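You operate a simulated robot arm through the tools that you are given. There is no shell and no other tool. Be economical: measure what you need, move in short steps, check, and stop when the job is done.

Carry out the task below with a simulated robot arm. There is one attempt and no reset: what you move stays moved.

TASK
Open the dust drawer.

It is judged by the outcome, as a careful person would: the job done as asked, and still so three seconds after it is handed in. It fails if anything else is knocked over, pushed out of place, dropped, spilled or broken.

THE ROBOT
A 7-joint arm with a two-finger parallel gripper, fixed in place. Base frame: the origin is at the foot of the arm, x ahead of it, y to its left, z up. Lengths are in m, angles in rad, forces in N, time in s.
With the tool pointing down near the work surface it reaches from about 0.2 to 0.68 m from the base axis. Its first joint turns from -1.152 to 1.152 rad. Payload 2.4 kg.
Tool frame: the origin (TCP) lies between the finger pads and is the grasp point; the fingertips stand 0.03 m ahead of it; z points along the fingers, y is the line along which they close. The gripper opens to 0.094 m. The fingers are 0.028 m wide and 0.01 m thick; the gripper's body (0.05 by 0.096 m) begins 0.055 m behind the TCP.
Orientation is that of the tool frame in the base frame, as a unit quaternion [x, y, z, w]. With the fingers straight down and closing along the base's y, the tool's x points along the base's -x, its y along +y and its z along -z.

THE INTERFACE
- The arm moves only by the tool jog_arm. Its argument "deltas" is a list of rows, each an object (a shift or turn left out is 0, a gripper value left out holds the last) with "rot": the turn, a rotation vector about the base's x, y, z in rad, a list of three; "offset": the shift along the base's x, y, z in mm, a list of three; "jaw": the finger opening in mm, from 0 to 94. In form: [{"rot": [ax, ay, az], "offset": [tx, ty, tz], "jaw": jaw}, ...]. A call has 1 to 12 rows; each row shifts and turns the commanded pose from where the row before left it. A row lasts 0.2 s, in which the tool goes at most 0.05 m and 0.15 rad; a call with a longer step from one row to the next is refused whole, and so is a gripper value outside its range. A pose out of reach is approached as far as the arm can. The call stops where the force on the tool passes 40 N (or 10 N more than at its start, if that is more) or the arm is blocked; 0.2 s more then pass. The fingers move at their own pace (about 0.153 m/s each) and stop on an object; they squeeze with about 21 N. The grip force told is the motor's: it shows also when the fingers shut on nothing. Time passes only in rows, and 0.2 s behind the last, so rows that do not move let the fingers close. It gives the time, the measured TCP pose, the force on the tool (base axes), the opening and the grip force at its end, in the units of the frame above (readings bear some noise).
- Cameras (640 x 400 px; columns grow to the right, rows downward): "scene" is fixed at [0.0093, 0.4545, 1.4481]; the picture's right is [-0.94, -0.33, 0.00], its down [-0.17, 0.48, -0.86] and it looks along [0.28, -0.81, -0.51] (base axes); focal length 364 px, centre (320, 200). "wrist" rides on the gripper at [-0.037, 0, -0.058] in the tool frame; the picture's right is [0.00, -1.00, 0.00], its down [0.97, 0.00, -0.24] and it looks along [0.24, 0.00, 0.97] (tool axes); focal length 218 px, centre (320, 200).
- capture(camera): a new picture of that camera. No time passes.
- point_at(camera, pixels): for up to 12 pixels [column, row] of the newest picture of that camera ("zoom" is the newest enlarged one), the place [x, y, z] in the base frame of the surface seen there, good to about 0.002 m. No time passes.
- close_up(camera, box): a new picture of the part [left, top, right, bottom] of that camera's present view, enlarged. No time passes.
- finish_job(): hands the job in; it is judged then, once.

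Work in short steps. Measure before you move; look again where a grasp or a placing could have gone wrong, and mend it. You have 60 turns and 20 pictures in all, the two below and enlarged ones among them. Open the gripper and draw the arm clear of the work before you hand the job in, unless the task says otherwise; then end with one line.

The tools are called after "Emit:" by a JSON object that holds its "api" and its "payload". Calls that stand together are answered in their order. jog_arm: Moves the arm, as the interface text tells. Its arguments: {"type":"object","properties":{"deltas":{"type":"array"}},"required":["deltas"]} The other tools are called the same way: capture (camera) takes a picture; point_at (camera, pixels) gives the place of the surface under pixels of a picture; close_up (camera, box) takes an enlarged picture of a part of a camera's view; finish_job () hands the job in.

At the start:

```text
t: 0.0
tool_pos: [0.2907, -0.2932, 1.0268]
tool_rot: [-0.001, 1.0, -0.001, 0.0]
wrist_force: [0.2, -1.1, -0.2]
finger_gap: 0.0941
gripper_force: 0.0
```

scene: 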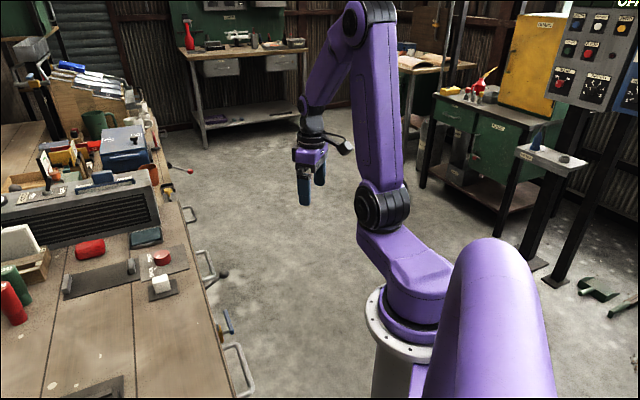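
wrist: 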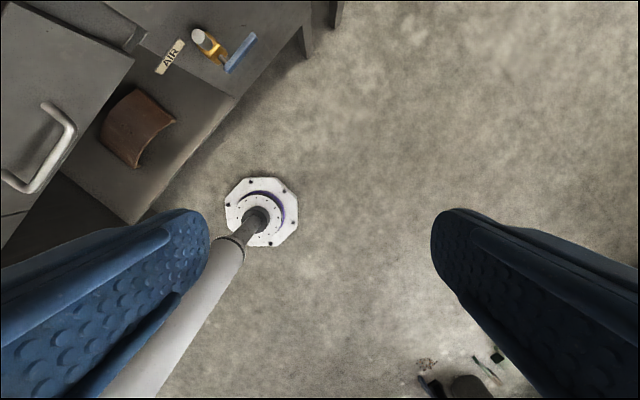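

The bench front with handles lies at columns 160-260, rows 160-400 of the scene picture. I enlarge that to find labels.

Emit:
{"api": "close_up", "payload": {"camera": "scene", "box": [140, 190, 300, 400]}}

Emit:
{"api": "point_at", "payload": {"camera": "scene", "pixels": [[190, 215], [212, 265], [223, 273], [228, 320], [243, 370], [190, 170], [165, 220], [220, 350], [130, 300], [162, 258], [162, 283], [100, 280]]}}

```text
1.90 times, centred on (220, 295) of scene
```

zoom: 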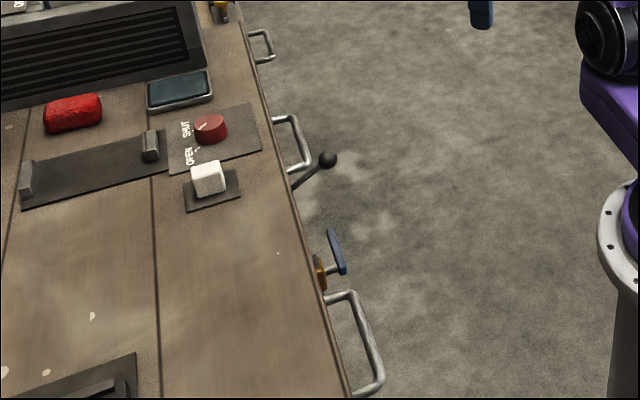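

```text
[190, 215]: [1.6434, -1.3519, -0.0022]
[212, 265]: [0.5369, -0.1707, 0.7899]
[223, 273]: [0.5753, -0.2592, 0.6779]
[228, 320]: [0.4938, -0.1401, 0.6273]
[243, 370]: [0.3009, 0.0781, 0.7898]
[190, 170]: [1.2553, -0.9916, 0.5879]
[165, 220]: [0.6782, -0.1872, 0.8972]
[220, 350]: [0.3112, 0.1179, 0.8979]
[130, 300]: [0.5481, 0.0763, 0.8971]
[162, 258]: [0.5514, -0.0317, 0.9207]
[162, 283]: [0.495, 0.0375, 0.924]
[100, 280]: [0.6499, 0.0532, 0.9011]
```

Bench front runs roughly from (0.68,-0.19) to (0.31,0.12), facing the robot at an angle. I check what the wrist view shows (handle at (60,130), AIR label at (170,55)).

Emit:
{"api": "point_at", "payload": {"camera": "wrist", "pixels": [[60, 130], [15, 185], [45, 105], [170, 55], [240, 52], [135, 125], [100, 60], [30, 100], [290, 10], [150, 200], [70, 190], [210, 40]]}}

Emit:
{"api": "close_up", "payload": {"camera": "wrist", "box": [0, 0, 340, 212]}}

```text
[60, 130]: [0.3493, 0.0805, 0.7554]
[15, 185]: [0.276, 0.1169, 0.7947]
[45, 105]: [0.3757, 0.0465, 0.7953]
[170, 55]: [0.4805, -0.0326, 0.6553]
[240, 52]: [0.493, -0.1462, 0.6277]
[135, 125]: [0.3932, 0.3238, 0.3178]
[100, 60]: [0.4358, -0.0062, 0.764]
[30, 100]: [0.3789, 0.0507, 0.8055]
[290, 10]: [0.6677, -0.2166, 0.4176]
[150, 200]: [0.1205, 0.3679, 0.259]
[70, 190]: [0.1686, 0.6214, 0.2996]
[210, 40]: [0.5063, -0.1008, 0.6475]
```

```text
1.88 times, centred on (170, 106) of wrist
```

zoom: 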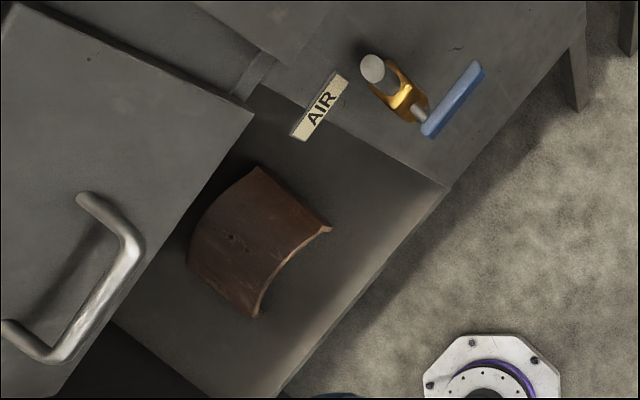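

The dust drawer's label isn't visible yet; I turn the tool to face the bench front (yaw -0.69, then pitch up about 1.4 rad).

Emit:
{"api": "jog_arm", "payload": {"deltas": [{"rot": [0, 0, -0.1386]}, {"rot": [0, 0, -0.1386]}, {"rot": [0, 0, -0.1386]}, {"rot": [0, 0, -0.1386]}, {"rot": [0, 0, -0.1386]}, {"rot": [0.1098, -0.0912, 0]}, {"rot": [0.1098, -0.0912, 0]}, {"rot": [0.1098, -0.0912, 0]}, {"rot": [0.1098, -0.0912, 0]}, {"rot": [0.1098, -0.0912, 0]}, {"rot": [0.1098, -0.0912, 0]}, {"rot": [0.1098, -0.0912, 0]}]}}

Emit:
{"api": "capture", "payload": {"camera": "wrist"}}

```text
t: 2.6
tool_pos: [0.2891, -0.2932, 1.0271]
tool_rot: [0.298, 0.825, 0.452, 0.164]
wrist_force: [-0.3, 1.0, -0.1]
finger_gap: 0.094
gripper_force: 0.1
```

```text
15 pictures are left
```

wrist: 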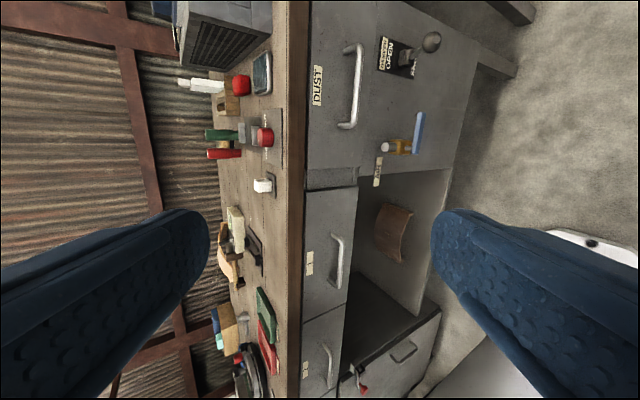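

The DUST label is at (317,85) with its handle at (352,85), and a lever with a plate at (400,58) below it. I enlarge to read it.

Emit:
{"api": "close_up", "payload": {"camera": "wrist", "box": [300, 0, 492, 120]}}

Emit:
{"api": "point_at", "payload": {"camera": "wrist", "pixels": [[317, 85], [360, 50], [357, 85], [353, 122], [346, 50], [343, 125], [431, 42], [412, 55], [388, 50], [330, 30], [330, 150], [420, 120]]}}

```text
3.33 times, centred on (396, 60) of wrist
```

zoom: 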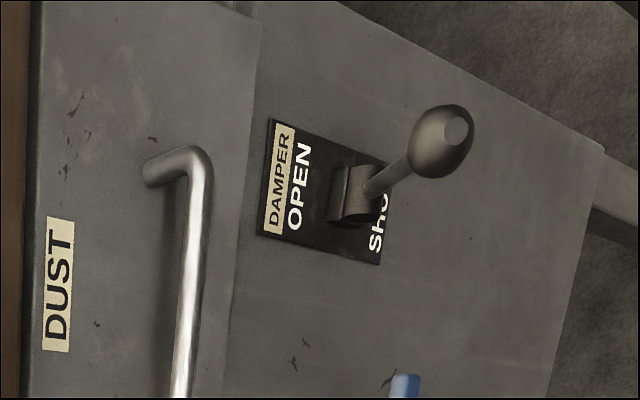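

```text
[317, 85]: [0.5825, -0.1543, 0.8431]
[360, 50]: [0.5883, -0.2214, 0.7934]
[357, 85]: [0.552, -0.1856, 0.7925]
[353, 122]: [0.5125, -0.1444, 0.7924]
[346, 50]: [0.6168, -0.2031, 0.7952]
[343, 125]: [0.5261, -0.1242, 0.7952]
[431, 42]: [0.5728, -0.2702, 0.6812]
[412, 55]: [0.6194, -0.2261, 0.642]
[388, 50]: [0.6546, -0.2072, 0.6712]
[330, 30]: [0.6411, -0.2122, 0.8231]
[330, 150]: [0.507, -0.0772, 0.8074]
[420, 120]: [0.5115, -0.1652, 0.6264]
```

Handle bar runs from (0.588,-0.221) to (0.5125,-0.144) at z≈0.79, outward normal ≈(-0.707,-0.707), and stands 45 mm off the face. The damper lever stays clear below. I go to a standoff 0.10 m in front, tool horizontal, jaws closing vertically.

Emit:
{"api": "jog_arm", "payload": {"deltas": [{"rot": [0.1098, -0.0912, 0], "offset": [24, 5.3, -29.8], "jaw": 50}, {"rot": [0.1098, -0.0912, 0], "offset": [24, 5.3, -29.8]}, {"rot": [0.1098, -0.0912, 0], "offset": [24, 5.3, -29.8]}, {"rot": [0.1098, -0.0912, 0], "offset": [24, 5.3, -29.8]}, {"rot": [0, 0, -0.092], "offset": [24, 5.3, -29.8]}, {"offset": [24, 5.3, -29.8]}, {"offset": [24, 5.3, -29.8]}, {"offset": [24, 5.3, -29.8]}, {}]}}

Emit:
{"api": "capture", "payload": {"camera": "wrist"}}

```text
t: 4.6
tool_pos: [0.4828, -0.2501, 0.7896]
tool_rot: [0.271, 0.653, 0.654, 0.27]
wrist_force: [-0.3, 0.3, -0.3]
finger_gap: 0.05
gripper_force: 0.0
```

```text
13 pictures are left
```

wrist: 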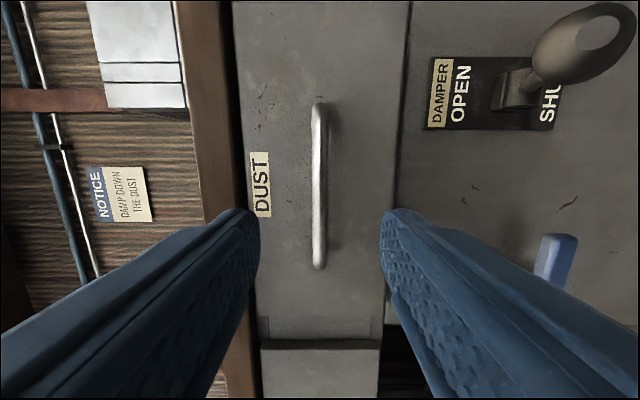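

The handle is aligned vertically (column 320). There's a notice at (120,195); I read it before acting.

Emit:
{"api": "close_up", "payload": {"camera": "wrist", "box": [60, 150, 188, 230]}}

Emit:
{"api": "close_up", "payload": {"camera": "wrist", "box": [400, 0, 640, 150]}}

Emit:
{"api": "point_at", "payload": {"camera": "wrist", "pixels": [[320, 110], [318, 185], [318, 262], [120, 195], [280, 185], [360, 185], [580, 40], [555, 260]]}}

```text
5.00 times, centred on (124, 190) of wrist
```

zoom: 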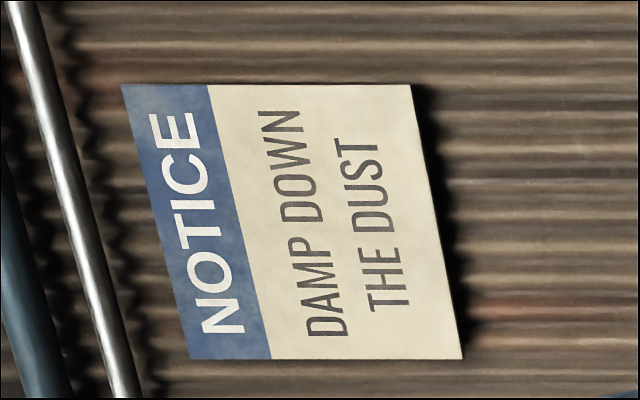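

```text
2.67 times, centred on (520, 75) of wrist
```

zoom: 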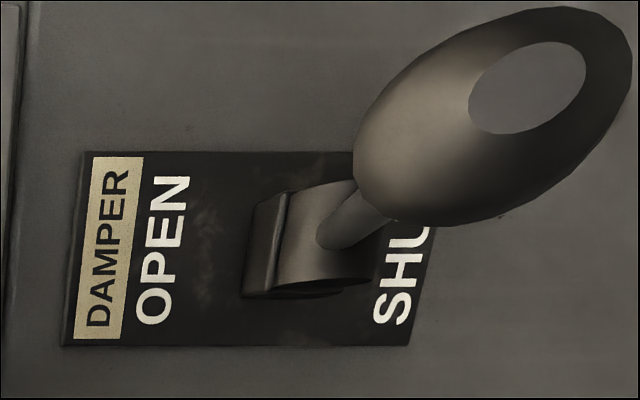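

```text
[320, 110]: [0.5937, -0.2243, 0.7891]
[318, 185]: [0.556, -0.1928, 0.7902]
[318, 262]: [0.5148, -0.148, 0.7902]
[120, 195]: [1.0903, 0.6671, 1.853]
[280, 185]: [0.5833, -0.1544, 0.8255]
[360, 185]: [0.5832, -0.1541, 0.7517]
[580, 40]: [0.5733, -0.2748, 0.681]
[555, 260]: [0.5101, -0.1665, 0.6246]
```

Notice is a general one, damper already points to SHUT. Bar is 92 mm ahead and centred on the TCP; I advance and close.

Emit:
{"api": "jog_arm", "payload": {"deltas": [{"offset": [22, 22, 0]}, {"offset": [22, 22, 0]}, {"offset": [21, 21, 0]}, {}, {"jaw": 0}, {}, {}]}}

```text
t: 6.2
tool_pos: [0.5491, -0.185, 0.7903]
tool_rot: [0.27, 0.653, 0.653, 0.272]
wrist_force: [-10.4, -5.5, 9.6]
finger_gap: 0.0117
gripper_force: 44.5
```

Gripped the bar (gap 11.7 mm). Pull outward gently 40 mm.

Emit:
{"api": "jog_arm", "payload": {"deltas": [{"offset": [-7, -7, 0]}, {"offset": [-7, -7, 0]}, {"offset": [-7, -7, 0]}, {"offset": [-7, -7, 0]}, {}]}}

Emit:
{"api": "capture", "payload": {"camera": "wrist"}}

```text
t: 7.4
tool_pos: [0.5205, -0.2115, 0.7915]
tool_rot: [0.269, 0.654, 0.654, 0.271]
wrist_force: [-1.3, 4.8, 22.5]
finger_gap: 0.0116
gripper_force: 45.2
```

```text
10 pictures are left
```

wrist: 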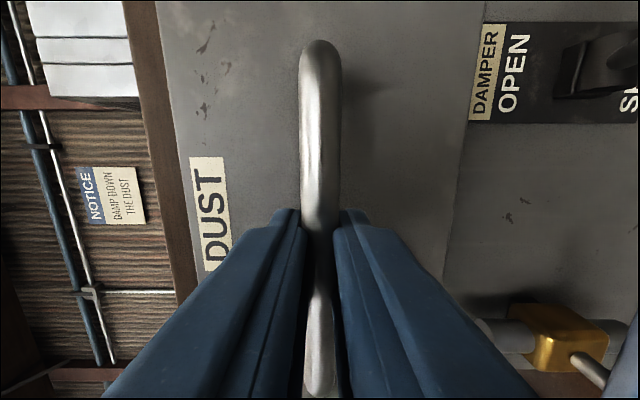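

The upward force on the tool (22 N) suggests my commanded z is slightly low. I check the drawer face's position.

Emit:
{"api": "point_at", "payload": {"camera": "wrist", "pixels": [[215, 210], [250, 100], [420, 100], [420, 200], [495, 70], [320, 60], [320, 120], [540, 200]]}}

```text
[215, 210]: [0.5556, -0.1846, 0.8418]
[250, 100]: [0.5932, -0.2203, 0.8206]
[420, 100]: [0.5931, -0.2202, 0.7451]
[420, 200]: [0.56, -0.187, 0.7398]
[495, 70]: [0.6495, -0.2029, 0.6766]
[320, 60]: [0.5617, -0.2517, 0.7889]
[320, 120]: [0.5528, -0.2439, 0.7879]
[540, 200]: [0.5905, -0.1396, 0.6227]
```

Face moved out 41 mm: the drawer slides. Continue, raising 1 mm to see the effect on vertical force.

Emit:
{"api": "jog_arm", "payload": {"deltas": [{"offset": [-7, -7, 1]}, {"offset": [-7, -7, 0]}, {"offset": [-7, -7, 0]}, {"offset": [-7, -7, 0]}, {}]}}

```text
t: 8.6
tool_pos: [0.4917, -0.2419, 0.7917]
tool_rot: [0.273, 0.654, 0.651, 0.273]
wrist_force: [11.8, -10.7, -9.0]
finger_gap: 0.012
gripper_force: 45.6
```

About 82 mm out, forces fine. Continue.

Emit:
{"api": "jog_arm", "payload": {"deltas": [{"offset": [-7, -7, 0]}, {"offset": [-7, -7, 0]}, {"offset": [-7, -7, 0]}, {"offset": [-7, -7, 0]}, {"offset": [-7, -7, 0]}, {"offset": [-7, -7, 0]}, {"offset": [-7, -7, 0]}, {}]}}

Emit:
{"api": "capture", "payload": {"camera": "scene"}}

```text
t: 10.4
tool_pos: [0.4431, -0.2907, 0.7897]
tool_rot: [0.271, 0.654, 0.652, 0.27]
wrist_force: [6.5, -5.3, -16.2]
finger_gap: 0.0116
gripper_force: 45.1
```

```text
9 pictures are left
```

scene: 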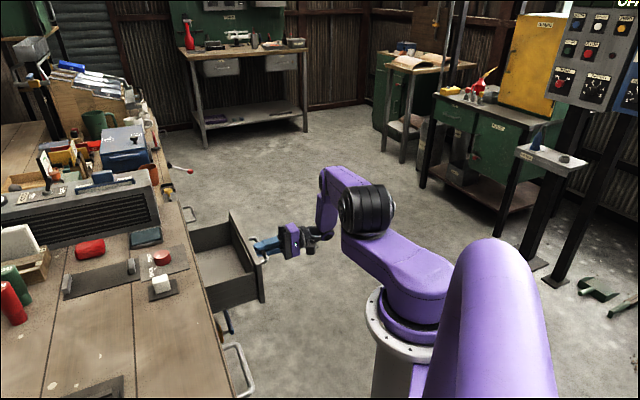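

Drawer is open about 150 mm. I pull further in small steps to see whether there's a stop.

Emit:
{"api": "jog_arm", "payload": {"deltas": [{"offset": [-6, -6, -1]}, {"offset": [-6, -6, 0]}, {"offset": [-6, -6, 0]}, {"offset": [-6, -6, 0]}, {"offset": [-6, -6, 0]}, {}]}}

```text
t: 11.8
tool_pos: [0.4133, -0.3204, 0.7897]
tool_rot: [0.271, 0.652, 0.654, 0.27]
wrist_force: [5.8, -3.7, -2.2]
finger_gap: 0.0118
gripper_force: 45.0
```

Now about 192 mm, still free. Continue another 40 mm.

Emit:
{"api": "jog_arm", "payload": {"deltas": [{"offset": [-6, -6, 0]}, {"offset": [-6, -6, 0]}, {"offset": [-6, -6, 0]}, {"offset": [-6, -6, 0]}, {"offset": [-6, -6, 0]}, {}]}}

Emit:
{"api": "close_up", "payload": {"camera": "scene", "box": [150, 150, 390, 300]}}

```text
t: 13.2
tool_pos: [0.3813, -0.3509, 0.79]
tool_rot: [0.27, 0.652, 0.654, 0.272]
wrist_force: [10.4, -10.1, 24.2]
finger_gap: 0.0116
gripper_force: 45.2
```

```text
2.67 times, centred on (270, 225) of scene
```

zoom: 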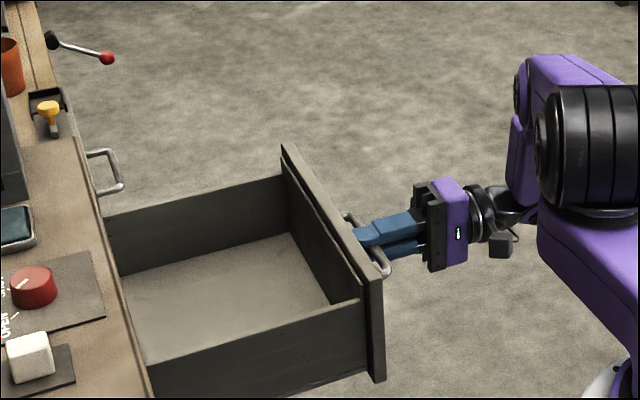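

Open about 235 mm, back of the drawer still inside. One more short pull to look for the stop.

Emit:
{"api": "jog_arm", "payload": {"deltas": [{"offset": [-5, -5, 0.5]}, {"offset": [-5, -5, 0.5]}, {"offset": [-5, -5, 0]}, {"offset": [-5, -5, 0]}, {"offset": [-5, -5, 0]}, {}]}}

```text
t: 14.6
tool_pos: [0.3581, -0.3754, 0.7896]
tool_rot: [0.272, 0.653, 0.652, 0.272]
wrist_force: [10.9, -9.6, 1.9]
finger_gap: 0.0116
gripper_force: 44.9
```

Open about 270 mm, amply open. I release and back straight off.

Emit:
{"api": "jog_arm", "payload": {"deltas": [{"jaw": 60}, {}, {}, {"offset": [-15, -15, 0]}, {"offset": [-15, -15, 0]}, {"offset": [-15, -15, 0]}, {"offset": [-15, -15, 0]}, {}]}}

Emit:
{"api": "capture", "payload": {"camera": "scene"}}

```text
t: 16.4
tool_pos: [0.2961, -0.4276, 0.7933]
tool_rot: [0.272, 0.653, 0.652, 0.271]
wrist_force: [0.0, -0.1, -0.4]
finger_gap: 0.0599
gripper_force: 0.1
out of reach, approached as far as the arm can: row 7
```

```text
7 pictures are left
```

scene: 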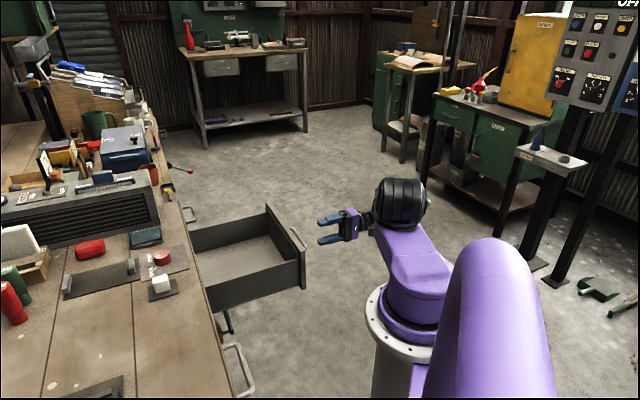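

The fingers are clear and the drawer stands open with its handle at (298,238). I wait a second and check it doesn't creep back.

Emit:
{"api": "point_at", "payload": {"camera": "scene", "pixels": [[285, 225], [298, 238], [267, 206]]}}

Emit:
{"api": "jog_arm", "payload": {"deltas": [{}, {}, {}, {}, {}, {}, {}, {}, {}, {}]}}

Emit:
{"api": "capture", "payload": {"camera": "scene"}}

```text
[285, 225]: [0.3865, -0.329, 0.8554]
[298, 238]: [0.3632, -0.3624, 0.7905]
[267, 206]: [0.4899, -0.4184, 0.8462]
```

```text
t: 18.6
tool_pos: [0.2975, -0.4296, 0.7946]
tool_rot: [0.271, 0.654, 0.652, 0.272]
wrist_force: [0.2, 0.7, 0.6]
finger_gap: 0.06
gripper_force: 0.0
```

```text
6 pictures are left
```

scene: 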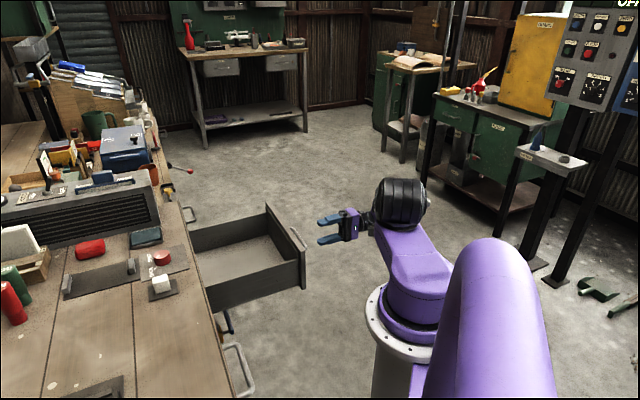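

The picture is unchanged: the drawer stays open and nothing else has moved, so I hand in.

Emit:
{"api": "finish_job", "payload": {}}

```text
The job is handed in.
```

The dust drawer is open by about 270 mm and stayed put for the two seconds I watched it; the gripper is open and clear, and nothing else appears to have moved.
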